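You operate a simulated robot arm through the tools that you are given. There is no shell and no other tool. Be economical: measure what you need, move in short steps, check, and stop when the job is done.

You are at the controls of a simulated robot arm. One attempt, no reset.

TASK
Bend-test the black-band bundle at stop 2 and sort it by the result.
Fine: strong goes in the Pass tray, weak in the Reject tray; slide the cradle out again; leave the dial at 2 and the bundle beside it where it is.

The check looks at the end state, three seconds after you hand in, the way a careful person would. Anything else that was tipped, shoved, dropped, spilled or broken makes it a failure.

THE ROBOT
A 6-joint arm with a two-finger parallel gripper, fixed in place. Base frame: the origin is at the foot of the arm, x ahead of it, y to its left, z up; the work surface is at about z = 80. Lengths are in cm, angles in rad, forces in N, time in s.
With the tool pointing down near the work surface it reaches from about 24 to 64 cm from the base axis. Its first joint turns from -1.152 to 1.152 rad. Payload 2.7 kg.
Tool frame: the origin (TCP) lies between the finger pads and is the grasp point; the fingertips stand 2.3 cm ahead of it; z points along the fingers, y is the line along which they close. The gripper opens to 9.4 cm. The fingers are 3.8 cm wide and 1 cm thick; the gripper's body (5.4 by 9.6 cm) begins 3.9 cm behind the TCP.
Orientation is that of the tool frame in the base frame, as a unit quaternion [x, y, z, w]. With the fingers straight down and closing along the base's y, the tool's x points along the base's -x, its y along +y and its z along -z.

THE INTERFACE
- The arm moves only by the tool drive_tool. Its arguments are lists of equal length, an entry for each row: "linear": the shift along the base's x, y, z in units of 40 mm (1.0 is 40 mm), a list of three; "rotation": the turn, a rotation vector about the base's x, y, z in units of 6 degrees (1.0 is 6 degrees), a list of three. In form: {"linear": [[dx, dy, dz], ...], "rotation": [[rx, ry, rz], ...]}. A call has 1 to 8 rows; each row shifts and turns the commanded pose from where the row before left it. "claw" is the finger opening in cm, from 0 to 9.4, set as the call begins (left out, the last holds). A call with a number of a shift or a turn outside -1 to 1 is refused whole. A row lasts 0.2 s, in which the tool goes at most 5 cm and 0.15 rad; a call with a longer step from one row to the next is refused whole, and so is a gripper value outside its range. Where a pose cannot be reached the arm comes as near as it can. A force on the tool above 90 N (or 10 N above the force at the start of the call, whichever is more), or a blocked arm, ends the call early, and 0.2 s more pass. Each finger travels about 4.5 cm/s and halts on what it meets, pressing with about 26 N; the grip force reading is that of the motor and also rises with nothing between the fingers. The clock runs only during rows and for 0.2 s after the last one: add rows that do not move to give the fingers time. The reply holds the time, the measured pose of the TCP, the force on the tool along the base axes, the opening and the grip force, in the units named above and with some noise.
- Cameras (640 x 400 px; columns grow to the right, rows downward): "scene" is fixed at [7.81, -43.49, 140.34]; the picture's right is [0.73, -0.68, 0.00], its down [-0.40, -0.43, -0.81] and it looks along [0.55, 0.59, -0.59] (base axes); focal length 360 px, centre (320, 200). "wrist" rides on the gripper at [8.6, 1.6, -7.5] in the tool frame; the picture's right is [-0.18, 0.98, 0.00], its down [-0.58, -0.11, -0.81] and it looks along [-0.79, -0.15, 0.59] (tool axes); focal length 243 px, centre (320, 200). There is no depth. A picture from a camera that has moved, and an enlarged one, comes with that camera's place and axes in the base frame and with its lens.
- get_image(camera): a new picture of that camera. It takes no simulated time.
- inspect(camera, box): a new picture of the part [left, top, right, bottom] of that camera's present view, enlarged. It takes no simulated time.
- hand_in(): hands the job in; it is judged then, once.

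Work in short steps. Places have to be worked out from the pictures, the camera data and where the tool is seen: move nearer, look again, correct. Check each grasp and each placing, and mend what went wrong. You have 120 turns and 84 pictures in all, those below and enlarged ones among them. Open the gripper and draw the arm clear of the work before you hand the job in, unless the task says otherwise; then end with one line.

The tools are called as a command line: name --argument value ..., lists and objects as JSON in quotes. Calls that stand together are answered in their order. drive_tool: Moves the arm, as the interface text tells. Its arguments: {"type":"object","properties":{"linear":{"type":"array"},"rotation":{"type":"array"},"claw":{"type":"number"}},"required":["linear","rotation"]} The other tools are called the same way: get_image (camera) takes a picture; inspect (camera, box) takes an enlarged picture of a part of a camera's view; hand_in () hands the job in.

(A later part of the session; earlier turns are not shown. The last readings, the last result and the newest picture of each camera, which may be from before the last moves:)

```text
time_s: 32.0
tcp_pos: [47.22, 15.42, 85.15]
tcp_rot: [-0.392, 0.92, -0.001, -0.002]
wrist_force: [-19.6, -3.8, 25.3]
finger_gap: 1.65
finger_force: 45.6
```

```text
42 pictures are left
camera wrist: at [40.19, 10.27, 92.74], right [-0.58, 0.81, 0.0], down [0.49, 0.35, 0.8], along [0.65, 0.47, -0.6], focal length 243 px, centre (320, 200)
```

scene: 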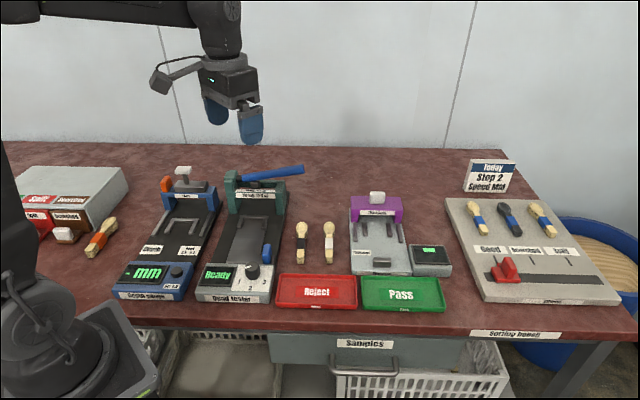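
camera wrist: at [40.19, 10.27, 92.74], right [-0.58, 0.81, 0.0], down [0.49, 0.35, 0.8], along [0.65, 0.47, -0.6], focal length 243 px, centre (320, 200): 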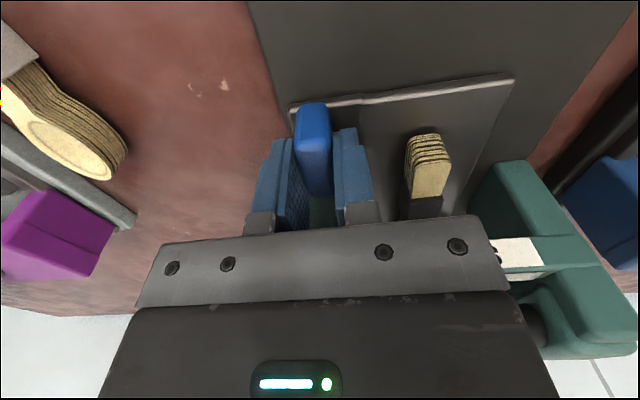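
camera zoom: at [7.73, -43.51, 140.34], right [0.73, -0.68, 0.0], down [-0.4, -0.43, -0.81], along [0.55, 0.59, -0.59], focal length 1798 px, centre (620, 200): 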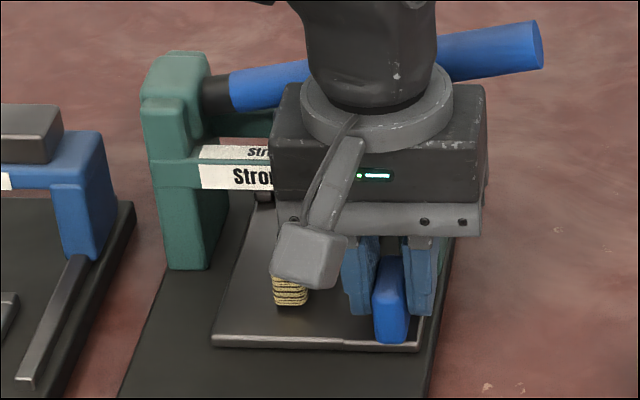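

Resistance of about 17 N along the axis and only 0.7 of 1.0 cm moved, so this is likely the stop. I push another 3 mm to confirm.

drive_tool --linear '[[0.05, 0.05, 0], [0, 0, 0]]' --rotation '[[0, 0, 0], [0, 0, 0]]'

inspect --camera "wrist" --box '[230, 80, 390, 240]'

```text
time_s: 32.6
tcp_pos: [47.34, 15.37, 85.03]
tcp_rot: [-0.392, 0.92, 0.001, -0.005]
wrist_force: [-31.0, -9.1, 15.7]
finger_gap: 1.64
finger_force: 44.9
```

```text
2.50 times, centred on (310, 160) of wrist
camera zoom: at [40.33, 10.39, 92.65], right [-0.58, 0.81, 0.0], down [0.49, 0.35, 0.8], along [0.65, 0.47, -0.6], focal length 606 px, centre (345, 300)
```

zoom: 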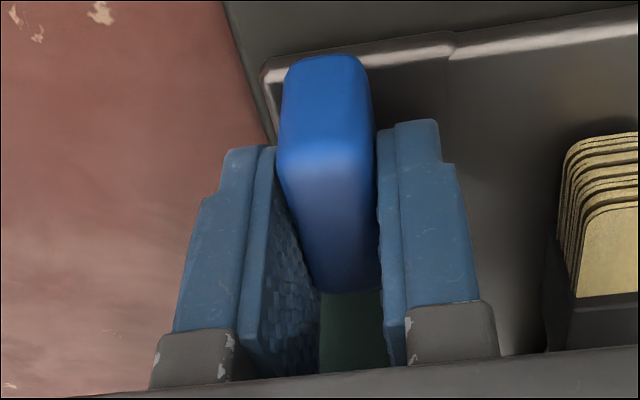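

No movement, 28 N. I back the command off to relax, release, lift clear and look at where the cradle sits.

drive_tool --linear '[[-0.08, -0.08, 0], [0, 0, 0]]' --rotation '[[0, 0, 0], [0, 0, 0]]'

drive_tool --linear '[[0, 0, 0], [0, 0, 0], [0, 0, 0], [0, 0, 0]]' --rotation '[[0, 0, 0], [0, 0, 0], [0, 0, 0], [0, 0, 0]]' --claw 3.4

drive_tool --linear '[[0, 0, 0.5], [-0.5, -0.5, 0.8], [-0.9, -0.9, 0], [-0.9, -0.9, 0], [-0.5, -0.5, 0], [0, 0, 0]]' --rotation '[[0, 0, 0], [0, 0, 0], [0, 0, 0], [0, 0, 0], [0, 0, 0], [0, 0, 0]]'

inspect --camera "scene" --box '[210, 160, 310, 240]'

get_image --camera "wrist"

```text
time_s: 33.2
tcp_pos: [47.19, 15.38, 85.05]
tcp_rot: [-0.392, 0.92, 0.0, 0.0]
wrist_force: [-5.6, 8.8, -11.6]
finger_gap: 1.63
finger_force: 45.5
```

```text
time_s: 34.2
tcp_pos: [47.27, 15.17, 85.09]
tcp_rot: [-0.392, 0.92, -0.001, 0.0]
wrist_force: [0.2, -0.1, 0.2]
finger_gap: 3.4
finger_force: 0.1
```

```text
refused: row 3 steps farther than a row can; nothing moved
```

```text
5.00 times, centred on (260, 200) of scene
camera zoom: at [7.81, -43.49, 140.34], right [0.73, -0.68, 0.0], down [-0.4, -0.43, -0.81], along [0.55, 0.59, -0.59], focal length 1798 px, centre (620, 200)
```

zoom: 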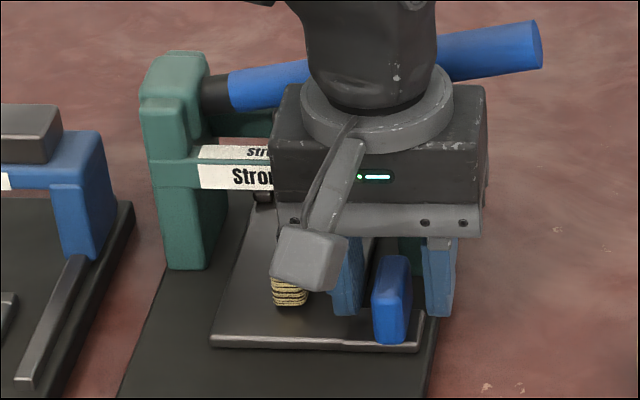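

```text
39 pictures are left
camera wrist: at [40.2, 10.19, 92.68], right [-0.58, 0.81, 0.0], down [0.48, 0.34, 0.81], along [0.66, 0.47, -0.59], focal length 243 px, centre (320, 200)
```

wrist: 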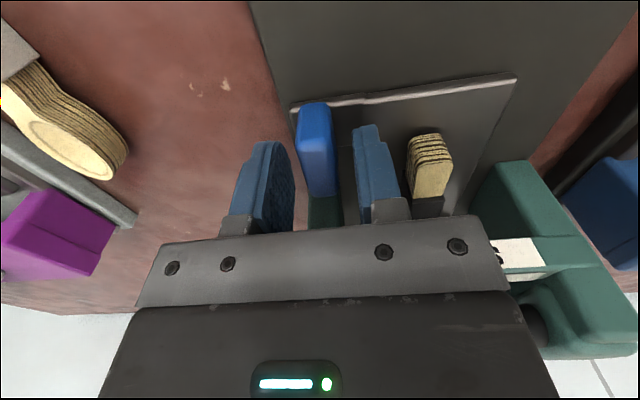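

Released with no load. I lift and retreat with smaller steps.

drive_tool --linear '[[0, 0, 0.5], [-0.3, -0.3, 0.8], [-0.7, -0.7, 0.3], [-0.7, -0.7, 0], [-0.7, -0.7, 0], [0, 0, 0]]' --rotation '[[0, 0, 0], [0, 0, 0], [0, 0, 0], [0, 0, 0], [0, 0, 0], [0, 0, 0]]'

inspect --camera "scene" --box '[210, 160, 310, 240]'

inspect --camera "wrist" --box '[220, 60, 460, 220]'

```text
time_s: 35.6
tcp_pos: [37.51, 5.51, 91.43]
tcp_rot: [-0.391, 0.92, 0.001, 0.0]
wrist_force: [-0.2, -0.2, -0.2]
finger_gap: 3.38
finger_force: 0.0
```

```text
5.00 times, centred on (260, 200) of scene
camera zoom: at [7.81, -43.49, 140.34], right [0.73, -0.68, 0.0], down [-0.4, -0.43, -0.81], along [0.55, 0.59, -0.59], focal length 1798 px, centre (620, 200)
```

zoom: 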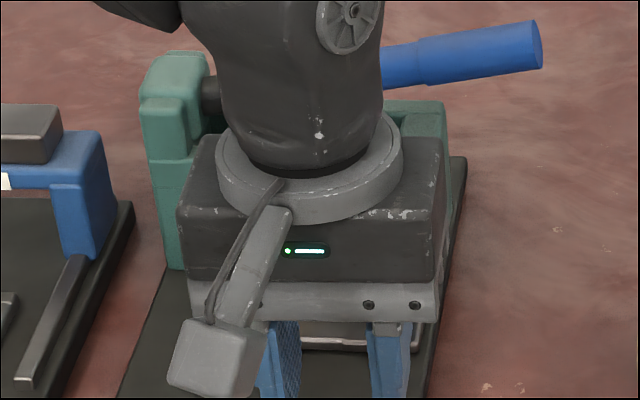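

```text
2.50 times, centred on (340, 140) of wrist
camera zoom: at [30.44, 0.51, 99.0], right [-0.58, 0.81, 0.0], down [0.48, 0.34, 0.81], along [0.66, 0.47, -0.59], focal length 606 px, centre (270, 350)
```

zoom: 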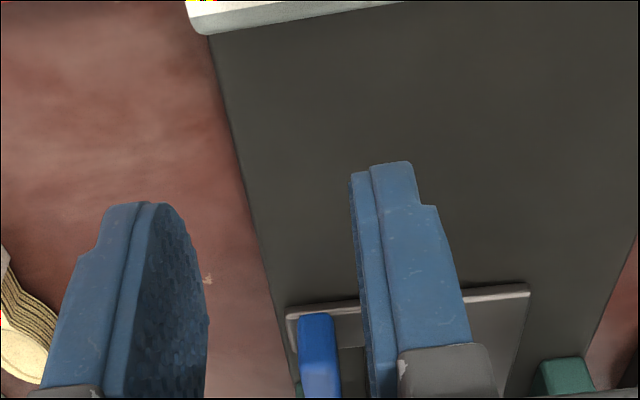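

The arm blocks the view, so I move off to the right (near (57, -2), z≈103) and look at the tester.

drive_tool --linear '[[0.3, -0.5, 0.8], [0.85, -0.3, 0.6], [0.9, -0.3, 0.5], [0.95, -0.3, 0.4], [0.95, -0.3, 0.4], [0.9, -0.3, 0.3], [0, 0, 0]]' --rotation '[[0, 0, 0], [0, 0, 0], [0, 0, 0], [0, 0, 0], [0, 0, 0], [0, 0, 0], [0, 0, 0]]'

inspect --camera "scene" --box '[205, 160, 305, 240]'

get_image --camera "scene"

```text
time_s: 37.2
tcp_pos: [57.04, -2.28, 103.75]
tcp_rot: [-0.392, 0.92, 0.001, 0.0]
wrist_force: [-0.1, -0.8, 0.3]
finger_gap: 3.38
finger_force: 0.1
```

```text
5.00 times, centred on (255, 200) of scene
camera zoom: at [7.81, -43.49, 140.34], right [0.73, -0.68, 0.0], down [-0.4, -0.43, -0.81], along [0.55, 0.59, -0.59], focal length 1798 px, centre (645, 200)
```

zoom: 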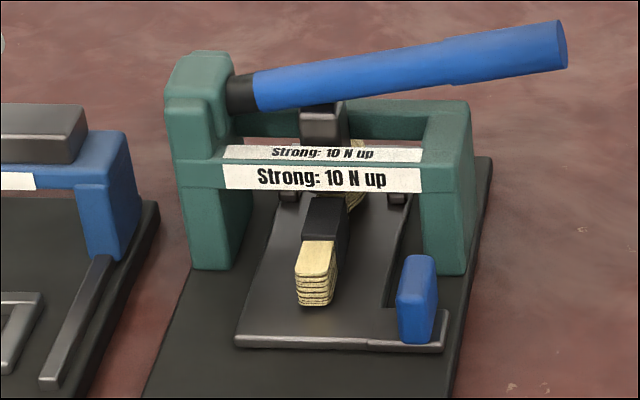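

```text
35 pictures are left
```

scene: 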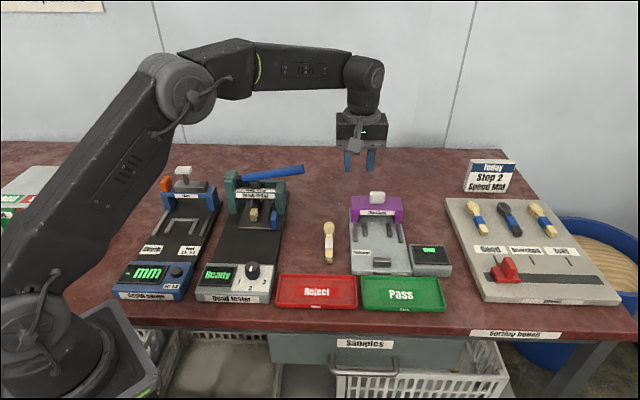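

The cradle's bundle is under the punch with its head through. To make sure this is the stop and not my gripper touching the post, I push the tab from behind with closed fingers.

drive_tool --linear '[[-0.3, 0.4, -0.3], [-0.6, 0.7, -0.45], [-0.64, 0.7, -0.5], [-0.64, 0.7, -0.5], [-0.6, 0.7, -0.5], [-0.4, 0.42, -0.5], [0, 0, 0]]' --rotation '[[0, 0, 0], [0, 0, 0], [0, 0, 0], [0, 0, 0], [0, 0, 0], [0, 0, -0.15], [0, 0, 0]]' --claw 0

drive_tool --linear '[[0, 0, -0.6], [0, 0, -0.6], [0, 0, -0.4], [0, 0, -0.25], [0, 0, 0]]' --rotation '[[0, 0, 0], [0, 0, 0], [0, 0, 0], [0, 0, 0], [0, 0, 0]]'

inspect --camera "scene" --box '[205, 180, 305, 260]'

```text
time_s: 38.8
tcp_pos: [44.39, 12.09, 92.62]
tcp_rot: [-0.385, 0.923, 0.0, 0.0]
wrist_force: [0.0, -0.7, 0.1]
finger_gap: 0.0
finger_force: 25.4
```

```text
time_s: 39.6
tcp_pos: [44.56, 12.07, 87.57]
tcp_rot: [-0.386, 0.922, 0.0, 0.003]
wrist_force: [-17.3, -3.1, 24.9]
finger_gap: 0.03
finger_force: 26.1
stopped in row 4: the force on the tool passed its limit (the readings are from after the stop); the commanded pose is now the measured one
```

```text
5.00 times, centred on (255, 220) of scene
camera zoom: at [7.75, -43.51, 140.34], right [0.73, -0.68, 0.0], down [-0.4, -0.43, -0.81], along [0.55, 0.59, -0.59], focal length 1798 px, centre (645, 100)
```

zoom: 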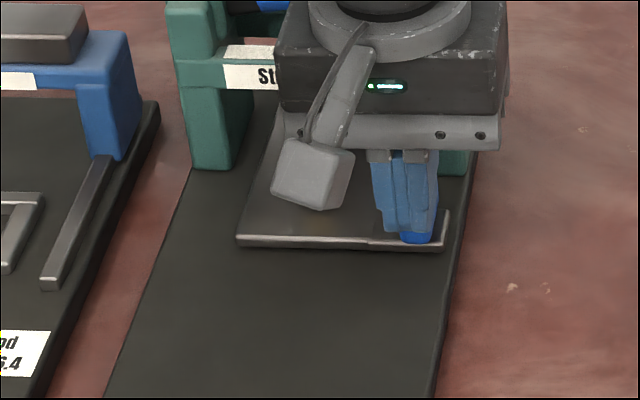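

I touched down on the tab's top (about 25 N). I lift, go back 2.2 cm, lower again behind the tab, and check nothing was harmed.

drive_tool --linear '[[0, 0, 0.4], [-0.2, -0.2, 0], [-0.2, -0.2, 0], [0, 0, -0.4], [0, 0, -0.4], [0, 0, -0.2], [0, 0, 0]]' --rotation '[[0, 0, 0], [0, 0, 0], [0, 0, 0], [0, 0, 0], [0, 0, 0], [0, 0, 0], [0, 0, 0]]'

inspect --camera "scene" --box '[205, 180, 305, 260]'

inspect --camera "wrist" --box '[220, 60, 460, 220]'

```text
time_s: 41.2
tcp_pos: [43.22, 10.66, 85.02]
tcp_rot: [-0.385, 0.923, -0.001, 0.004]
wrist_force: [0.3, 0.6, 0.5]
finger_gap: 0.01
finger_force: 26.2
```

```text
5.00 times, centred on (255, 220) of scene
camera zoom: at [7.81, -43.49, 140.34], right [0.73, -0.68, 0.0], down [-0.4, -0.43, -0.81], along [0.55, 0.59, -0.59], focal length 1798 px, centre (645, 100)
```

zoom: 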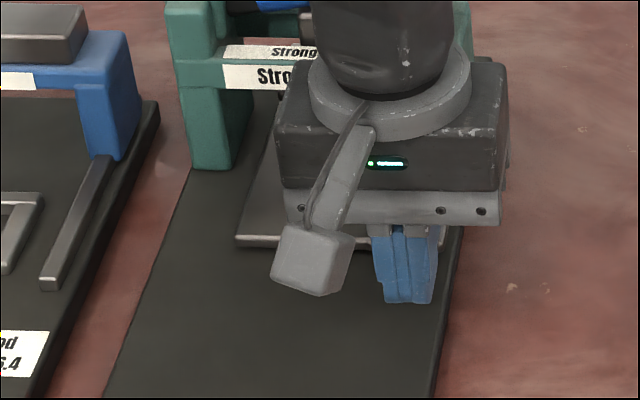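

```text
2.50 times, centred on (340, 140) of wrist
camera zoom: at [35.98, 5.59, 92.5], right [-0.57, 0.82, 0.0], down [0.48, 0.33, 0.81], along [0.67, 0.46, -0.59], focal length 606 px, centre (270, 350)
```

zoom: 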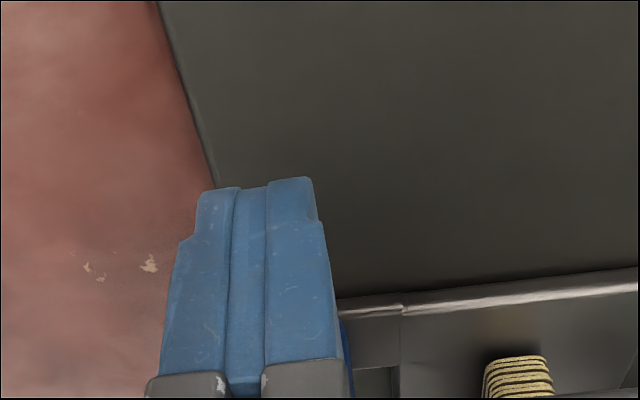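

Behind the tab now, with no load. I push forward along 45° in small increments.

drive_tool --linear '[[0.1, 0.1, 0], [0.07, 0.07, 0], [0.07, 0.07, 0], [0, 0, 0]]' --rotation '[[0, 0, 0], [0, 0, 0], [0, 0, 0], [0, 0, 0]]'

drive_tool --linear '[[0.07, 0.07, 0], [0.07, 0.07, 0], [0, 0, 0]]' --rotation '[[0, 0, 0], [0, 0, 0], [0, 0, 0]]'

```text
time_s: 42.2
tcp_pos: [44.0, 11.52, 85.04]
tcp_rot: [-0.385, 0.923, 0.0, 0.004]
wrist_force: [0.2, 0.1, -0.3]
finger_gap: 0.02
finger_force: 26.7
```

```text
time_s: 43.0
tcp_pos: [44.41, 11.66, 85.01]
tcp_rot: [-0.384, 0.923, 0.0, -0.001]
wrist_force: [-25.3, -26.3, 16.5]
finger_gap: 0.01
finger_force: 25.6
```

drive_tool --linear '[[0.05, 0.05, 0], [0, 0, 0]]' --rotation '[[0, 0, 0], [0, 0, 0]]'

inspect --camera "scene" --box '[205, 180, 305, 260]'

```text
time_s: 43.6
tcp_pos: [44.48, 11.78, 84.96]
tcp_rot: [-0.383, 0.924, 0.001, -0.005]
wrist_force: [-30.8, -45.9, 29.3]
finger_gap: 0.0
finger_force: 26.4
```

```text
5.00 times, centred on (255, 220) of scene
camera zoom: at [7.7, -43.61, 140.31], right [0.73, -0.68, 0.0], down [-0.4, -0.43, -0.81], along [0.55, 0.59, -0.59], focal length 1798 px, centre (645, 100)
```

zoom: 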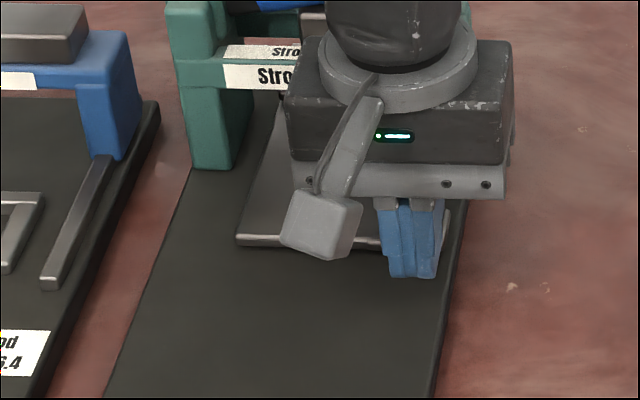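

The cradle didn't move under 55 N, so it's at the stop 2 hard stop. I back off, lift, and go near the lever's free end to measure it.

drive_tool --linear '[[-0.2, -0.2, 0], [-0.2, -0.2, 0.4], [0, 0, 0.9], [0, 0, 1], [0, 0, 1], [0, 0, 1], [0, 0, 0.5], [0, 0, 0]]' --rotation '[[0, 0, 0], [0, 0, 0], [0, 0, 0], [0, 0, 0], [0, 0, 0], [0, 0, 0], [0, 0, 0], [0, 0, 0]]'

drive_tool --linear '[[0.6, 0, 0], [0.7, 0, 0], [0.7, 0, 0], [0.6, 0, 0], [0, 0, 0]]' --rotation '[[0, 0, 0], [0, 0, 0], [0, 0, 0], [0, 0, 0], [0, 0, 0]]'

get_image --camera "wrist"

inspect --camera "scene" --box '[215, 140, 335, 240]'

```text
time_s: 45.4
tcp_pos: [43.12, 10.76, 104.39]
tcp_rot: [-0.385, 0.923, 0.0, 0.004]
wrist_force: [-0.4, 0.3, 0.0]
finger_gap: 0.0
finger_force: 26.2
```

```text
time_s: 46.6
tcp_pos: [53.62, 10.74, 104.31]
tcp_rot: [-0.385, 0.923, 0.0, 0.004]
wrist_force: [0.5, -0.3, 0.3]
finger_gap: 0.01
finger_force: 25.8
```

```text
30 pictures are left
camera wrist: at [46.38, 5.8, 111.79], right [-0.57, 0.82, 0.0], down [0.48, 0.33, 0.81], along [0.67, 0.46, -0.59], focal length 243 px, centre (320, 200)
```

wrist: 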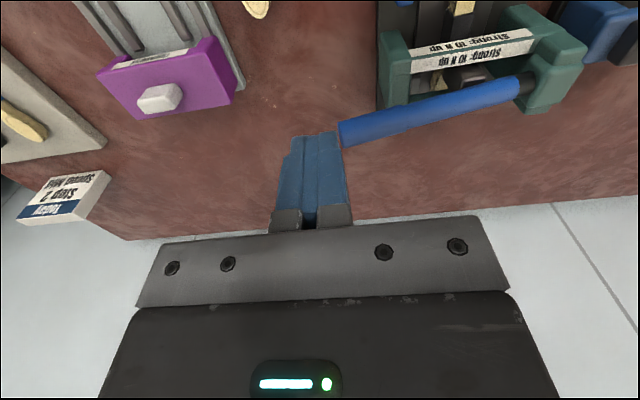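

```text
4.00 times, centred on (275, 190) of scene
camera zoom: at [7.81, -43.49, 140.34], right [0.73, -0.68, 0.0], down [-0.4, -0.43, -0.81], along [0.55, 0.59, -0.59], focal length 1438 px, centre (500, 240)
```

zoom: 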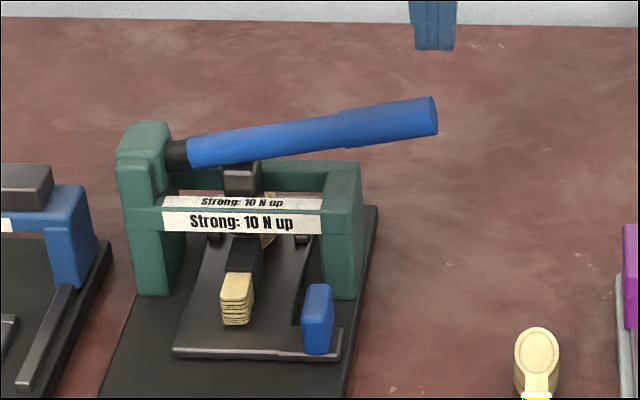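

Triangulating gives the lever tip at (57.0, 16.2, 93.3), tilted up about 10°. I position the closed fingertips above it, about 1.4 cm in from the tip.

drive_tool --linear '[[0.2, 0.55, 0], [0.2, 0.55, -0.3], [0.17, 0.54, -0.5], [0, 0, -0.6], [0, 0, 0]]' --rotation '[[0, 0, 0], [0, 0, 0], [0, 0, 0], [0, 0, 0], [0, 0, 0]]'

get_image --camera "wrist"

inspect --camera "scene" --box '[215, 140, 335, 240]'

```text
time_s: 47.8
tcp_pos: [55.8, 17.31, 98.63]
tcp_rot: [-0.385, 0.923, 0.0, 0.005]
wrist_force: [0.0, 0.7, -0.5]
finger_gap: 0.03
finger_force: 25.7
```

```text
28 pictures are left
camera wrist: at [48.6, 12.34, 106.07], right [-0.57, 0.82, 0.0], down [0.48, 0.33, 0.81], along [0.67, 0.46, -0.59], focal length 243 px, centre (320, 200)
```

wrist: 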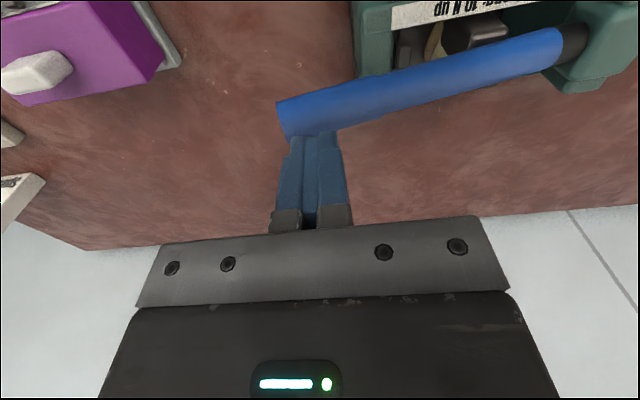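

```text
4.00 times, centred on (275, 190) of scene
camera zoom: at [7.81, -43.49, 140.34], right [0.73, -0.68, 0.0], down [-0.4, -0.43, -0.81], along [0.55, 0.59, -0.59], focal length 1438 px, centre (500, 240)
```

zoom: 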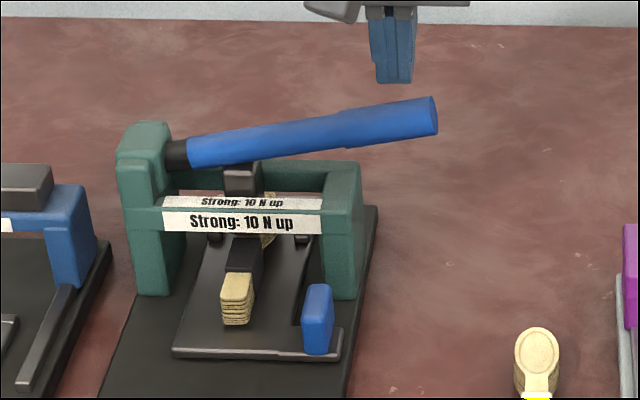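

Aligned over the lever. I lower slowly to make contact and begin pressing.

drive_tool --linear '[[0, 0, -0.3], [0, 0, -0.2], [0, 0, -0.1], [0, 0, 0]]' --rotation '[[0, 0, 0], [0, 0, 0], [0, 0, 0], [0, 0, 0]]'

drive_tool --linear '[[0, 0, -0.1], [0, 0, -0.1], [0, 0, -0.1], [0, 0, 0]]' --rotation '[[0, 0, 0], [0, 0, 0], [0, 0, 0], [0, 0, 0]]'

inspect --camera "scene" --box '[190, 140, 330, 310]'

```text
time_s: 48.8
tcp_pos: [55.96, 17.11, 96.55]
tcp_rot: [-0.385, 0.923, -0.001, 0.004]
wrist_force: [0.3, -0.8, 1.3]
finger_gap: 0.02
finger_force: 25.9
```

```text
time_s: 49.8
tcp_pos: [55.76, 17.25, 95.07]
tcp_rot: [-0.386, 0.923, 0.0, 0.003]
wrist_force: [3.5, -3.5, 5.4]
finger_gap: 0.02
finger_force: 26.1
```

```text
2.35 times, centred on (260, 225) of scene
camera zoom: at [7.81, -43.5, 140.34], right [0.73, -0.68, 0.0], down [-0.4, -0.43, -0.81], along [0.55, 0.59, -0.59], focal length 846 px, centre (461, 141)
```

zoom: 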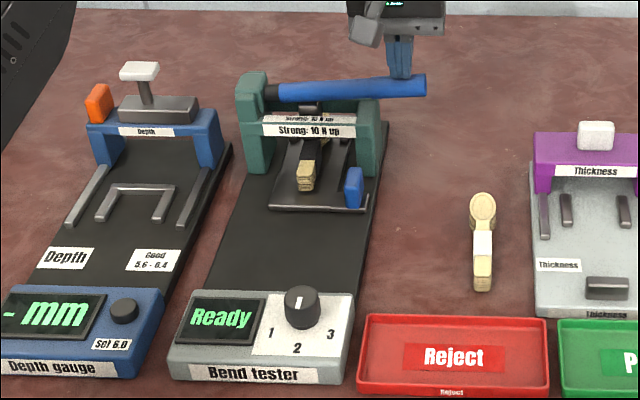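

The lever is following down easily (5 N). I continue pressing.

drive_tool --linear '[[0, 0, -0.1], [0, 0, -0.1], [0, 0, -0.1], [0, 0, 0]]' --rotation '[[0, 0, 0], [0, 0, 0], [0, 0, 0], [0, 0, 0]]'

drive_tool --linear '[[0, 0, -0.1], [0, 0, -0.1], [0, 0, 0]]' --rotation '[[0, 0, 0], [0, 0, 0], [0, 0, 0]]'

inspect --camera "scene" --box '[190, 140, 330, 310]'

```text
time_s: 50.8
tcp_pos: [55.9, 17.35, 94.34]
tcp_rot: [-0.385, 0.923, 0.0, 0.007]
wrist_force: [-19.0, -8.9, 40.5]
finger_gap: 0.03
finger_force: 25.9
```

```text
time_s: 51.6
tcp_pos: [55.94, 17.29, 94.32]
tcp_rot: [-0.385, 0.923, -0.002, 0.011]
wrist_force: [-27.7, -16.8, 69.1]
finger_gap: 0.01
finger_force: 25.9
```

```text
2.35 times, centred on (260, 225) of scene
camera zoom: at [7.62, -43.57, 140.33], right [0.73, -0.68, 0.0], down [-0.4, -0.43, -0.81], along [0.55, 0.59, -0.59], focal length 846 px, centre (461, 141)
```

zoom: 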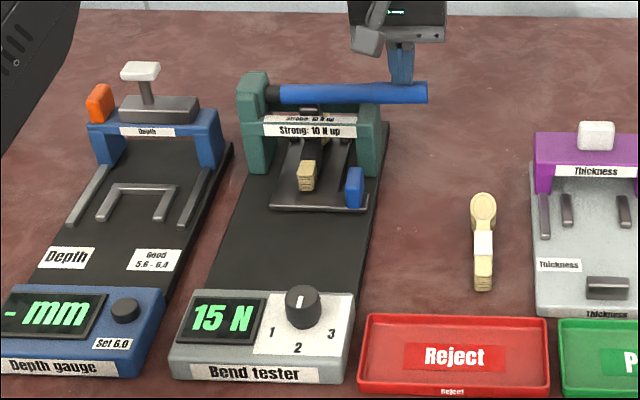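

The lever hit its stop and a reading appeared. I zoom in on the display.

inspect --camera "scene" --box '[195, 255, 275, 305]'

drive_tool --linear '[[0, 0, 0.3], [0, 0, 0.3], [0, 0, 0.5], [-0.2, -0.2, 0.7], [0, 0, 0.6], [0, 0, 0]]' --rotation '[[0, 0, 0], [0, 0, 0], [0, 0, 0], [0, 0, 0], [0, 0, 0], [0, 0, 0]]'

inspect --camera "scene" --box '[190, 140, 330, 310]'

```text
8.00 times, centred on (235, 280) of scene
camera zoom: at [7.62, -43.57, 140.33], right [0.73, -0.68, 0.0], down [-0.4, -0.43, -0.81], along [0.55, 0.59, -0.59], focal length 2877 px, centre (1000, -440)
```

zoom: 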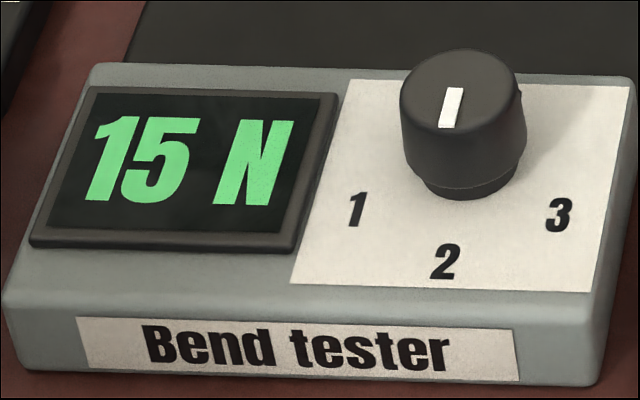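

```text
time_s: 53.0
tcp_pos: [54.98, 16.69, 102.39]
tcp_rot: [-0.385, 0.923, -0.001, 0.003]
wrist_force: [0.4, -0.3, 0.9]
finger_gap: 0.0
finger_force: 26.3
```

```text
2.35 times, centred on (260, 225) of scene
camera zoom: at [7.81, -43.49, 140.34], right [0.73, -0.68, 0.0], down [-0.4, -0.43, -0.81], along [0.55, 0.59, -0.59], focal length 846 px, centre (461, 141)
```

zoom: 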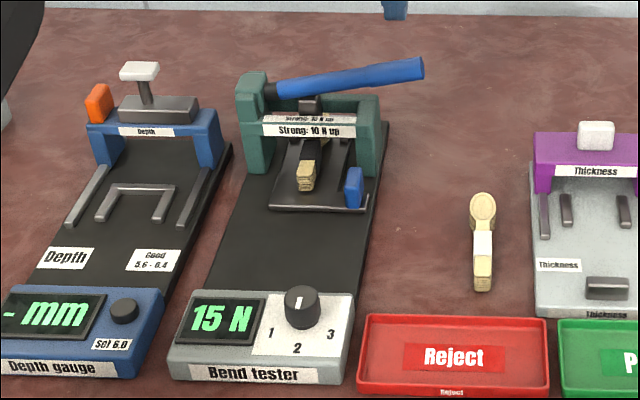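

The reading is 15 N, which is at least 10, so the bundle is strong and goes to Pass; the lever sprang back up. Next I return to grip the tab and slide the cradle out.

drive_tool --linear '[[-0.6, -0.65, 0], [-0.65, -0.75, 0], [-0.45, 0.45, 0], [-0.42, 0.43, -0.3], [0, 0, -0.8], [0, 0, -0.8], [0, 0, -0.6], [0, 0, 0]]' --rotation '[[0, 0, 0], [0, 0, 0], [0, 0, 0], [0, 0, 0], [0, 0, 0], [0, 0, 0], [0, 0, 0], [0, 0, 0]]' --claw 3.8

get_image --camera "wrist"

inspect --camera "scene" --box '[205, 180, 305, 260]'

```text
time_s: 54.8
tcp_pos: [46.63, 14.68, 92.76]
tcp_rot: [-0.385, 0.923, 0.0, 0.003]
wrist_force: [0.4, 0.7, -0.7]
finger_gap: 3.83
finger_force: 0.1
```

```text
22 pictures are left
camera wrist: at [39.36, 9.74, 100.35], right [-0.57, 0.82, 0.0], down [0.48, 0.33, 0.81], along [0.67, 0.46, -0.59], focal length 243 px, centre (320, 200)
```

wrist: 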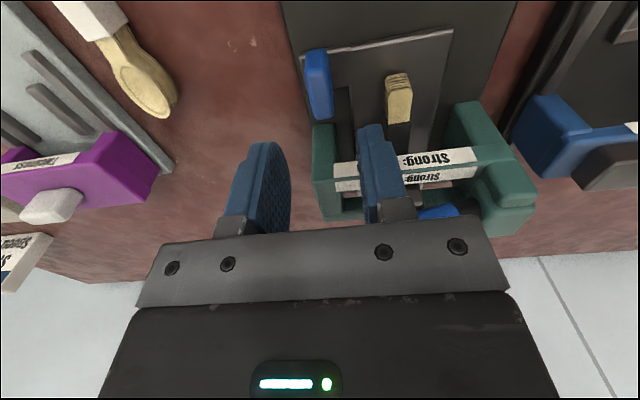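

```text
5.00 times, centred on (255, 220) of scene
camera zoom: at [7.81, -43.49, 140.34], right [0.73, -0.68, 0.0], down [-0.4, -0.43, -0.81], along [0.55, 0.59, -0.59], focal length 1798 px, centre (645, 100)
```

zoom: 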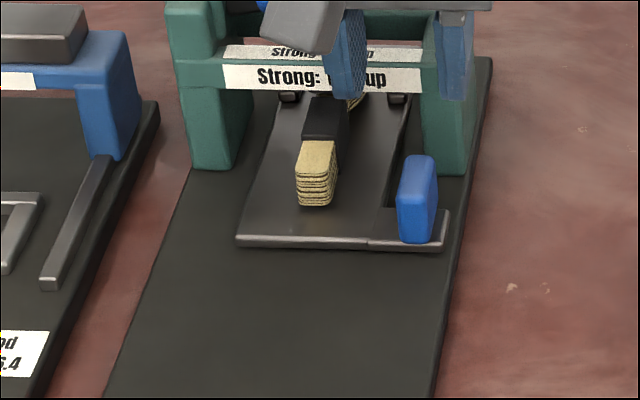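

Aligned as before; I descend, then grip.

drive_tool --linear '[[0, 0, -0.6], [0, 0, -0.6], [0, 0, -0.4], [0, 0, -0.29], [0, 0, 0]]' --rotation '[[0, 0, 0], [0, 0, 0], [0, 0, 0], [0, 0, 0], [0, 0, 0]]'

drive_tool --linear '[[0, 0, 0], [0, 0, 0], [0, 0, 0], [0, 0, 0]]' --rotation '[[0, 0, 0], [0, 0, 0], [0, 0, 0], [0, 0, 0]]' --claw 1.0

```text
time_s: 56.0
tcp_pos: [46.91, 14.34, 85.08]
tcp_rot: [-0.385, 0.923, 0.0, 0.004]
wrist_force: [-0.4, -0.6, 0.1]
finger_gap: 3.8
finger_force: 0.1
```

```text
time_s: 57.0
tcp_pos: [46.75, 14.52, 85.01]
tcp_rot: [-0.386, 0.923, 0.0, 0.004]
wrist_force: [-15.8, 17.4, 2.4]
finger_gap: 2.03
finger_force: 11.8
```

One finger touches first, so I shift 0.25 cm to the left to centre and let it finish closing.

drive_tool --linear '[[-0.04, 0.04, 0], [0, 0, 0], [0, 0, 0]]' --rotation '[[0, 0, 0], [0, 0, 0], [0, 0, 0]]'

```text
time_s: 57.8
tcp_pos: [46.5, 14.51, 85.05]
tcp_rot: [-0.385, 0.923, 0.001, 0.005]
wrist_force: [-7.2, 11.8, -3.7]
finger_gap: 1.67
finger_force: 7.5
```

drive_tool --linear '[[-0.03, 0.03, 0], [0, 0, 0], [0, 0, 0]]' --rotation '[[0, 0, 0], [0, 0, 0], [0, 0, 0]]'

```text
time_s: 58.6
tcp_pos: [46.34, 14.5, 84.93]
tcp_rot: [-0.383, 0.924, -0.001, 0.004]
wrist_force: [11.5, -11.1, -19.5]
finger_gap: 1.58
finger_force: 45.0
```

Gripped. I slide the cradle out along -45°.

drive_tool --linear '[[-0.06, -0.06, 0], [-0.12, -0.12, 0], [-0.18, -0.18, 0], [-0.18, -0.18, 0], [-0.18, -0.18, 0], [-0.12, -0.12, 0], [-0.06, -0.06, 0], [0, 0, 0]]' --rotation '[[0, 0, 0], [0, 0, 0], [0, 0, 0], [0, 0, 0], [0, 0, 0], [0, 0, 0], [0, 0, 0], [0, 0, 0]]'

drive_tool --linear '[[-0.06, -0.06, 0], [-0.12, -0.12, 0], [-0.18, -0.18, 0], [-0.18, -0.18, 0], [-0.12, -0.12, 0], [-0.06, -0.06, 0], [0, 0, 0]]' --rotation '[[0, 0, 0], [0, 0, 0], [0, 0, 0], [0, 0, 0], [0, 0, 0], [0, 0, 0], [0, 0, 0]]'

inspect --camera "scene" --box '[190, 180, 310, 280]'

```text
time_s: 60.4
tcp_pos: [42.85, 11.0, 85.09]
tcp_rot: [-0.383, 0.924, 0.0, 0.006]
wrist_force: [29.7, -28.7, -17.1]
finger_gap: 1.59
finger_force: 45.4
```

```text
time_s: 62.0
tcp_pos: [40.03, 8.01, 85.11]
tcp_rot: [-0.383, 0.924, 0.0, 0.004]
wrist_force: [26.1, -26.7, 0.6]
finger_gap: 1.6
finger_force: 45.0
```

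```text
4.00 times, centred on (250, 230) of scene
camera zoom: at [7.87, -43.55, 140.32], right [0.73, -0.68, 0.0], down [-0.4, -0.43, -0.81], along [0.55, 0.59, -0.59], focal length 1438 px, centre (600, 80)
```

zoom: 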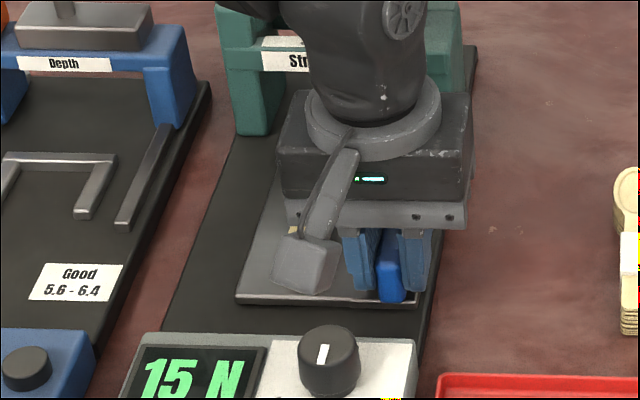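

About 2 cm remain. I relieve the side load and go on gently until it reaches its out-stop.

drive_tool --linear '[[0.04, -0.04, 0], [-0.09, -0.09, 0], [-0.12, -0.12, 0], [-0.09, -0.09, 0], [0, 0, 0]]' --rotation '[[0, 0, 0], [0, 0, 0], [0, 0, 0], [0, 0, 0], [0, 0, 0]]'

drive_tool --linear '[[-0.07, -0.07, 0], [-0.07, -0.07, 0], [-0.04, -0.04, 0], [0, 0, 0]]' --rotation '[[0, 0, 0], [0, 0, 0], [0, 0, 0], [0, 0, 0]]'

inspect --camera "scene" --box '[190, 180, 310, 280]'

```text
time_s: 63.2
tcp_pos: [38.76, 6.74, 85.06]
tcp_rot: [-0.385, 0.923, 0.0, 0.002]
wrist_force: [13.5, -11.5, -21.0]
finger_gap: 1.58
finger_force: 44.8
```

```text
time_s: 64.2
tcp_pos: [38.16, 6.08, 85.13]
tcp_rot: [-0.384, 0.923, 0.0, 0.004]
wrist_force: [13.4, 14.8, -35.1]
finger_gap: 1.59
finger_force: 45.4
```

```text
4.00 times, centred on (250, 230) of scene
camera zoom: at [7.89, -43.45, 140.35], right [0.73, -0.68, 0.0], down [-0.4, -0.43, -0.81], along [0.55, 0.59, -0.59], focal length 1438 px, centre (600, 80)
```

zoom: 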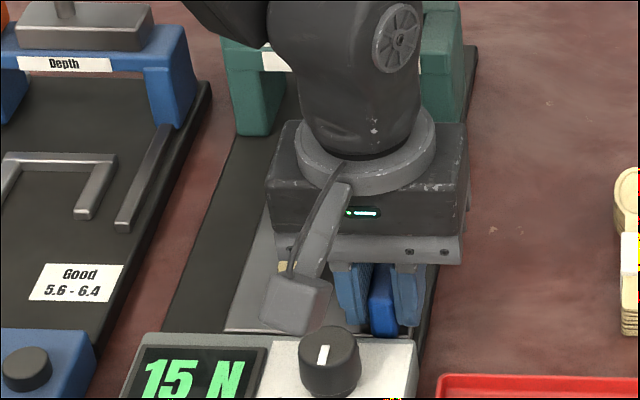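

It's at the out-stop, with the plate corner back at its original pixel. I relax, release, lift, and go above the bundle to look.

drive_tool --linear '[[0.05, 0.05, -0.02], [0, 0, 0]]' --rotation '[[0, 0, 0], [0, 0, 0]]'

drive_tool --linear '[[0, 0, 0], [0, 0, 0], [0, 0, 0], [0, 0, 0.5], [0, 0, 0.8], [0, 0, 0.6], [0, 0, 0.4], [0, 0, 0]]' --rotation '[[0, 0, 0], [0, 0, 0], [0, 0, 0], [0, 0, 0], [0, 0, 0], [0, 0, 0], [0, 0, 0], [0, 0, 0]]' --claw 3.6

drive_tool --linear '[[0.0, 0.6, 0], [0.05, 0.7, 0], [0.05, 0.7, 0], [0, 0.2, 0], [0, 0, 0]]' --rotation '[[0, 0, 0], [0, 0, 0], [0, 0, 0], [0, 0, 0], [0, 0, 0]]'

inspect --camera "scene" --box '[190, 180, 310, 280]'

get_image --camera "wrist"

```text
time_s: 64.8
tcp_pos: [38.28, 6.26, 85.19]
tcp_rot: [-0.384, 0.923, -0.001, 0.002]
wrist_force: [0.0, -4.3, 0.1]
finger_gap: 1.6
finger_force: 45.0
```

```text
time_s: 66.6
tcp_pos: [38.42, 6.33, 94.29]
tcp_rot: [-0.386, 0.923, -0.001, 0.004]
wrist_force: [0.3, 0.1, 0.8]
finger_gap: 3.59
finger_force: 0.0
```

```text
time_s: 67.8
tcp_pos: [38.54, 15.14, 94.12]
tcp_rot: [-0.385, 0.923, 0.0, 0.005]
wrist_force: [0.5, 0.1, -0.2]
finger_gap: 3.61
finger_force: 0.0
```

```text
4.00 times, centred on (250, 230) of scene
camera zoom: at [7.81, -43.49, 140.34], right [0.73, -0.68, 0.0], down [-0.4, -0.43, -0.81], along [0.55, 0.59, -0.59], focal length 1438 px, centre (600, 80)
```

zoom: 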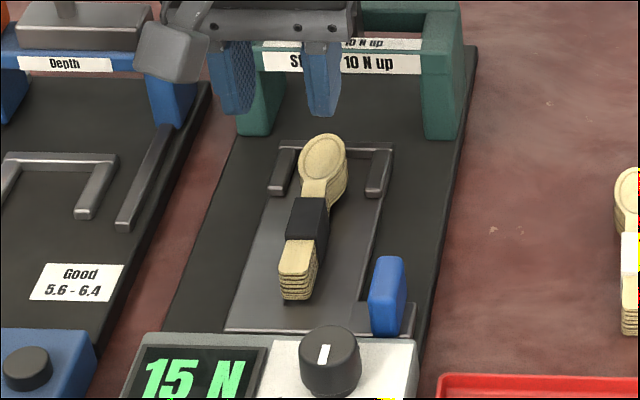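

```text
17 pictures are left
camera wrist: at [31.35, 10.19, 101.65], right [-0.57, 0.82, 0.0], down [0.48, 0.33, 0.81], along [0.67, 0.46, -0.59], focal length 243 px, centre (320, 200)
```

wrist: 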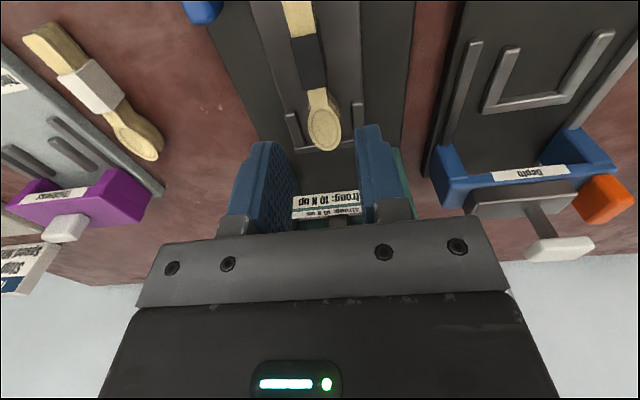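

The bundle is intact, with the band near (38.4, 14.4). I shift 0.4 cm right, descend to z≈84.9 and grasp.

drive_tool --linear '[[0.07, -0.07, -0.6], [0, 0, -0.7], [0, 0, -0.6], [0, 0, -0.4], [0, 0, 0]]' --rotation '[[0, 0, 0], [0, 0, 0], [0, 0, 0], [0, 0, 0], [0, 0, 0]]'

drive_tool --linear '[[0, 0, 0], [0, 0, 0], [0, 0, 0], [0, 0, 0]]' --rotation '[[0, 0, 0], [0, 0, 0], [0, 0, 0], [0, 0, 0]]' --claw 1.0

drive_tool --linear '[[0, 0, 0.3], [0, 0, 0.5], [0, 0, 0.6], [0, 0, 0.6], [0, 0, 0.5], [0, 0, 0]]' --rotation '[[0, 0, 0], [0, 0, 0], [0, 0, 0], [0, 0, 0], [0, 0, 0], [0, 0, 0]]'

inspect --camera "scene" --box '[190, 160, 310, 260]'

```text
time_s: 69.0
tcp_pos: [39.07, 14.67, 85.07]
tcp_rot: [-0.385, 0.923, 0.0, 0.005]
wrist_force: [-0.3, 0.3, -0.1]
finger_gap: 3.59
finger_force: 0.0
```

```text
time_s: 70.0
tcp_pos: [39.03, 14.67, 85.07]
tcp_rot: [-0.385, 0.923, -0.001, 0.004]
wrist_force: [0.0, 0.3, -0.2]
finger_gap: 1.46
finger_force: 25.6
```

```text
time_s: 71.4
tcp_pos: [38.99, 14.7, 95.21]
tcp_rot: [-0.386, 0.922, 0.0, 0.004]
wrist_force: [-0.3, 0.8, 0.5]
finger_gap: 1.48
finger_force: 26.1
```

```text
4.00 times, centred on (250, 210) of scene
camera zoom: at [7.81, -43.49, 140.34], right [0.73, -0.68, 0.0], down [-0.4, -0.43, -0.81], along [0.55, 0.59, -0.59], focal length 1438 px, centre (600, 160)
```

zoom: 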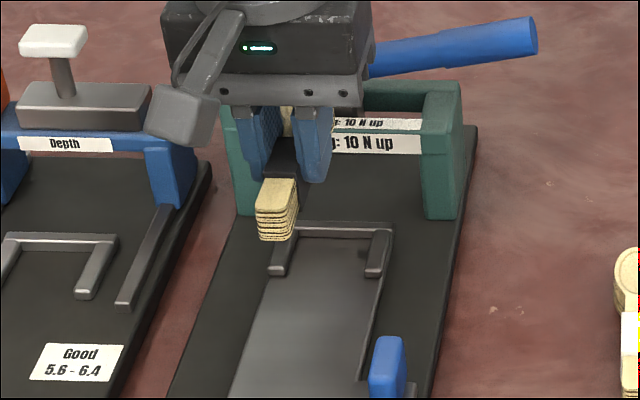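

Lifted securely. I carry it to the Pass tray, centred near (52.7, -19.6), turning -90° so the bundle lies along the tray's long side.

drive_tool --linear '[[0, -0.7, 0.4], [0, -0.8, 0], [0.25, -0.45, 0], [0.25, -0.45, 0], [0.25, -0.45, 0], [0.25, -0.45, 0], [0.25, -0.45, 0], [0.25, -0.45, 0]]' --rotation '[[0, 0, 0], [0, 0, 0], [0, 0, -1], [0, 0, -1], [0, 0, -1], [0, 0, -1], [0, 0, -1], [0, 0, -1]]'

drive_tool --linear '[[0.2, -0.47, 0], [0.2, -0.47, 0], [0.2, -0.47, 0], [0.2, -0.47, 0], [0.2, -0.47, 0], [0.2, -0.47, 0], [0.2, -0.47, 0], [0.2, -0.47, 0]]' --rotation '[[0, 0, -1], [0, 0, -1], [0, 0, -1], [0, 0, -1], [0, 0, -1], [0, 0, -1], [0, 0, -1], [0, 0, -1]]'

drive_tool --linear '[[0.25, -0.54, 0], [0, 0, -0.6], [0, 0, -0.5], [0, 0, 0]]' --rotation '[[0, 0, -1], [0, 0, 0], [0, 0, 0], [0, 0, 0]]'

inspect --camera "scene" --box '[330, 200, 470, 320]'

get_image --camera "wrist"

```text
time_s: 73.2
tcp_pos: [44.85, -2.13, 96.7]
tcp_rot: [-0.08, 0.997, -0.002, 0.002]
wrist_force: [-0.4, 0.8, -1.0]
finger_gap: 1.48
finger_force: 26.1
```

```text
time_s: 75.0
tcp_pos: [51.35, -17.01, 96.49]
tcp_rot: [0.332, 0.943, -0.003, 0.003]
wrist_force: [1.4, -0.5, 0.8]
finger_gap: 1.47
finger_force: 25.7
```

```text
time_s: 76.0
tcp_pos: [52.52, -19.23, 92.21]
tcp_rot: [0.38, 0.925, -0.003, 0.003]
wrist_force: [0.0, -0.2, 0.0]
finger_gap: 1.46
finger_force: 25.7
```

```text
3.33 times, centred on (400, 260) of scene
camera zoom: at [7.81, -43.49, 140.34], right [0.73, -0.68, 0.0], down [-0.4, -0.43, -0.81], along [0.55, 0.59, -0.59], focal length 1199 px, centre (53, 0)
```

zoom: 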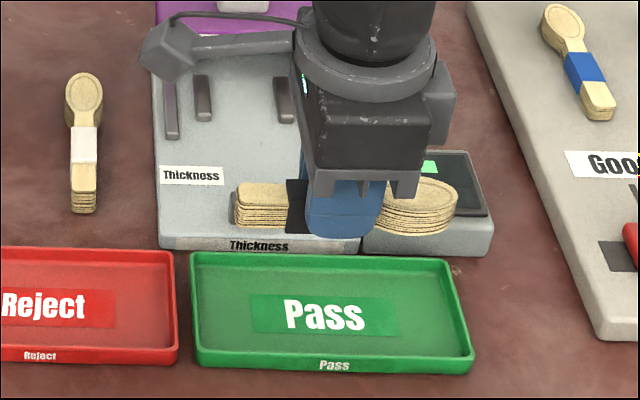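

```text
14 pictures are left
camera wrist: at [47.42, -11.84, 99.66], right [0.82, 0.57, 0.0], down [0.33, -0.48, 0.81], along [0.46, -0.67, -0.59], focal length 243 px, centre (320, 200)
```

wrist: 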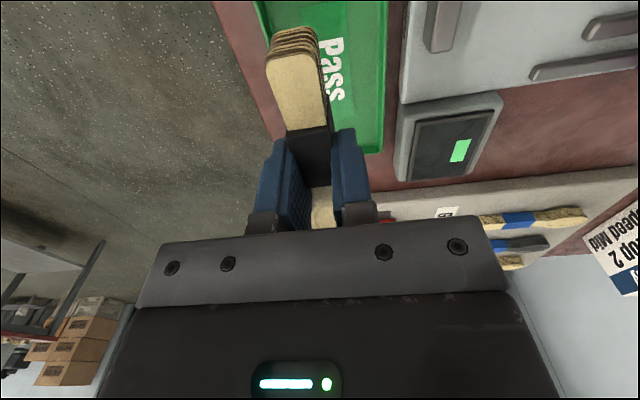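

The bundle is over the tray. I lower to about 2 cm above the floor and check the margins.

drive_tool --linear '[[0.05, 0.05, -0.5], [0, 0, -0.6], [0, 0, -0.5], [0, 0, 0]]' --rotation '[[0, 0, 0], [0, 0, 0], [0, 0, 0], [0, 0, 0]]'

inspect --camera "scene" --box '[330, 220, 470, 320]'

get_image --camera "wrist"

```text
time_s: 77.0
tcp_pos: [52.44, -19.04, 85.67]
tcp_rot: [0.381, 0.925, -0.003, 0.003]
wrist_force: [0.4, 0.2, -0.8]
finger_gap: 1.5
finger_force: 25.9
```

```text
4.00 times, centred on (400, 270) of scene
camera zoom: at [7.81, -43.49, 140.34], right [0.73, -0.68, 0.0], down [-0.4, -0.43, -0.81], along [0.55, 0.59, -0.59], focal length 1438 px, centre (0, -80)
```

zoom: 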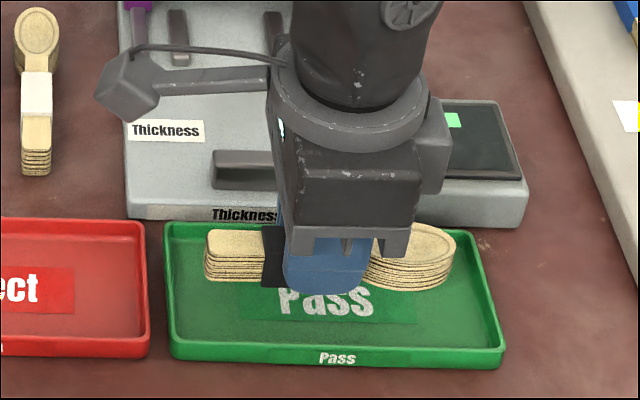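

```text
12 pictures are left
camera wrist: at [47.49, -11.62, 93.14], right [0.82, 0.57, 0.0], down [0.33, -0.48, 0.81], along [0.46, -0.67, -0.59], focal length 243 px, centre (320, 200)
```

wrist: 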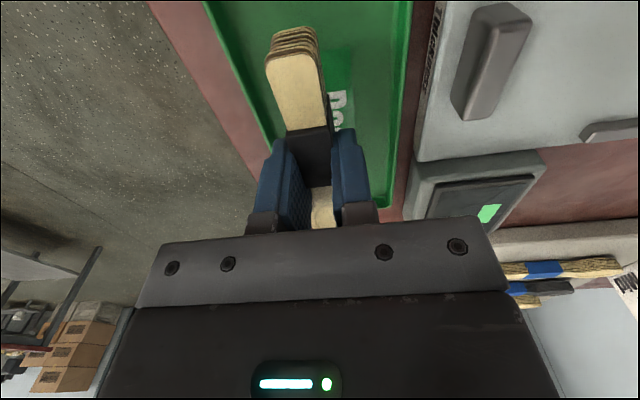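

Well inside the tray. I lower the last 2 cm slowly, feeling for contact.

drive_tool --linear '[[0, 0, -0.25], [0, 0, -0.15], [0, 0, -0.08], [0, 0, 0]]' --rotation '[[0, 0, 0], [0, 0, 0], [0, 0, 0], [0, 0, 0]]'

inspect --camera "scene" --box '[330, 220, 470, 320]'

```text
time_s: 78.0
tcp_pos: [52.52, -19.12, 83.79]
tcp_rot: [0.38, 0.925, -0.004, 0.002]
wrist_force: [0.5, -0.7, 0.2]
finger_gap: 1.47
finger_force: 25.6
```

```text
4.00 times, centred on (400, 270) of scene
camera zoom: at [7.81, -43.49, 140.34], right [0.73, -0.68, 0.0], down [-0.4, -0.43, -0.81], along [0.55, 0.59, -0.59], focal length 1438 px, centre (0, -80)
```

zoom: 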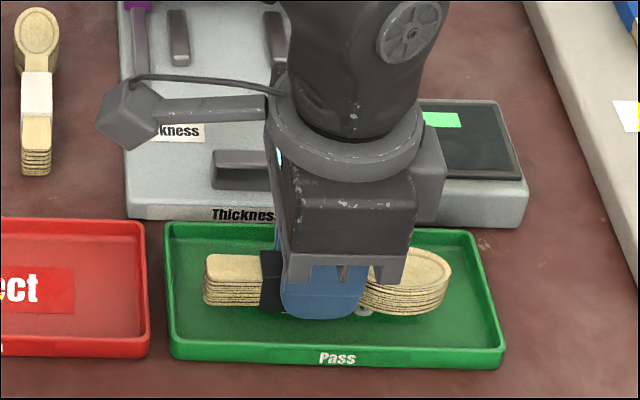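

drive_tool --linear '[[0, 0, -0.05], [0, 0, -0.03], [0, 0, 0]]' --rotation '[[0, 0, 0], [0, 0, 0], [0, 0, 0]]'

```text
time_s: 78.8
tcp_pos: [52.49, -18.98, 83.56]
tcp_rot: [0.381, 0.925, -0.003, 0.002]
wrist_force: [-0.7, -0.6, -0.2]
finger_gap: 1.46
finger_force: 25.6
```

No contact yet at 83.56, so I go a few mm further.

drive_tool --linear '[[0, 0, -0.05], [0, 0, -0.03], [0, 0, 0]]' --rotation '[[0, 0, 0], [0, 0, 0], [0, 0, 0]]'

```text
time_s: 79.6
tcp_pos: [52.4, -19.02, 83.37]
tcp_rot: [0.38, 0.925, -0.002, 0.003]
wrist_force: [-0.7, 2.0, 3.8]
finger_gap: 1.47
finger_force: 25.7
```

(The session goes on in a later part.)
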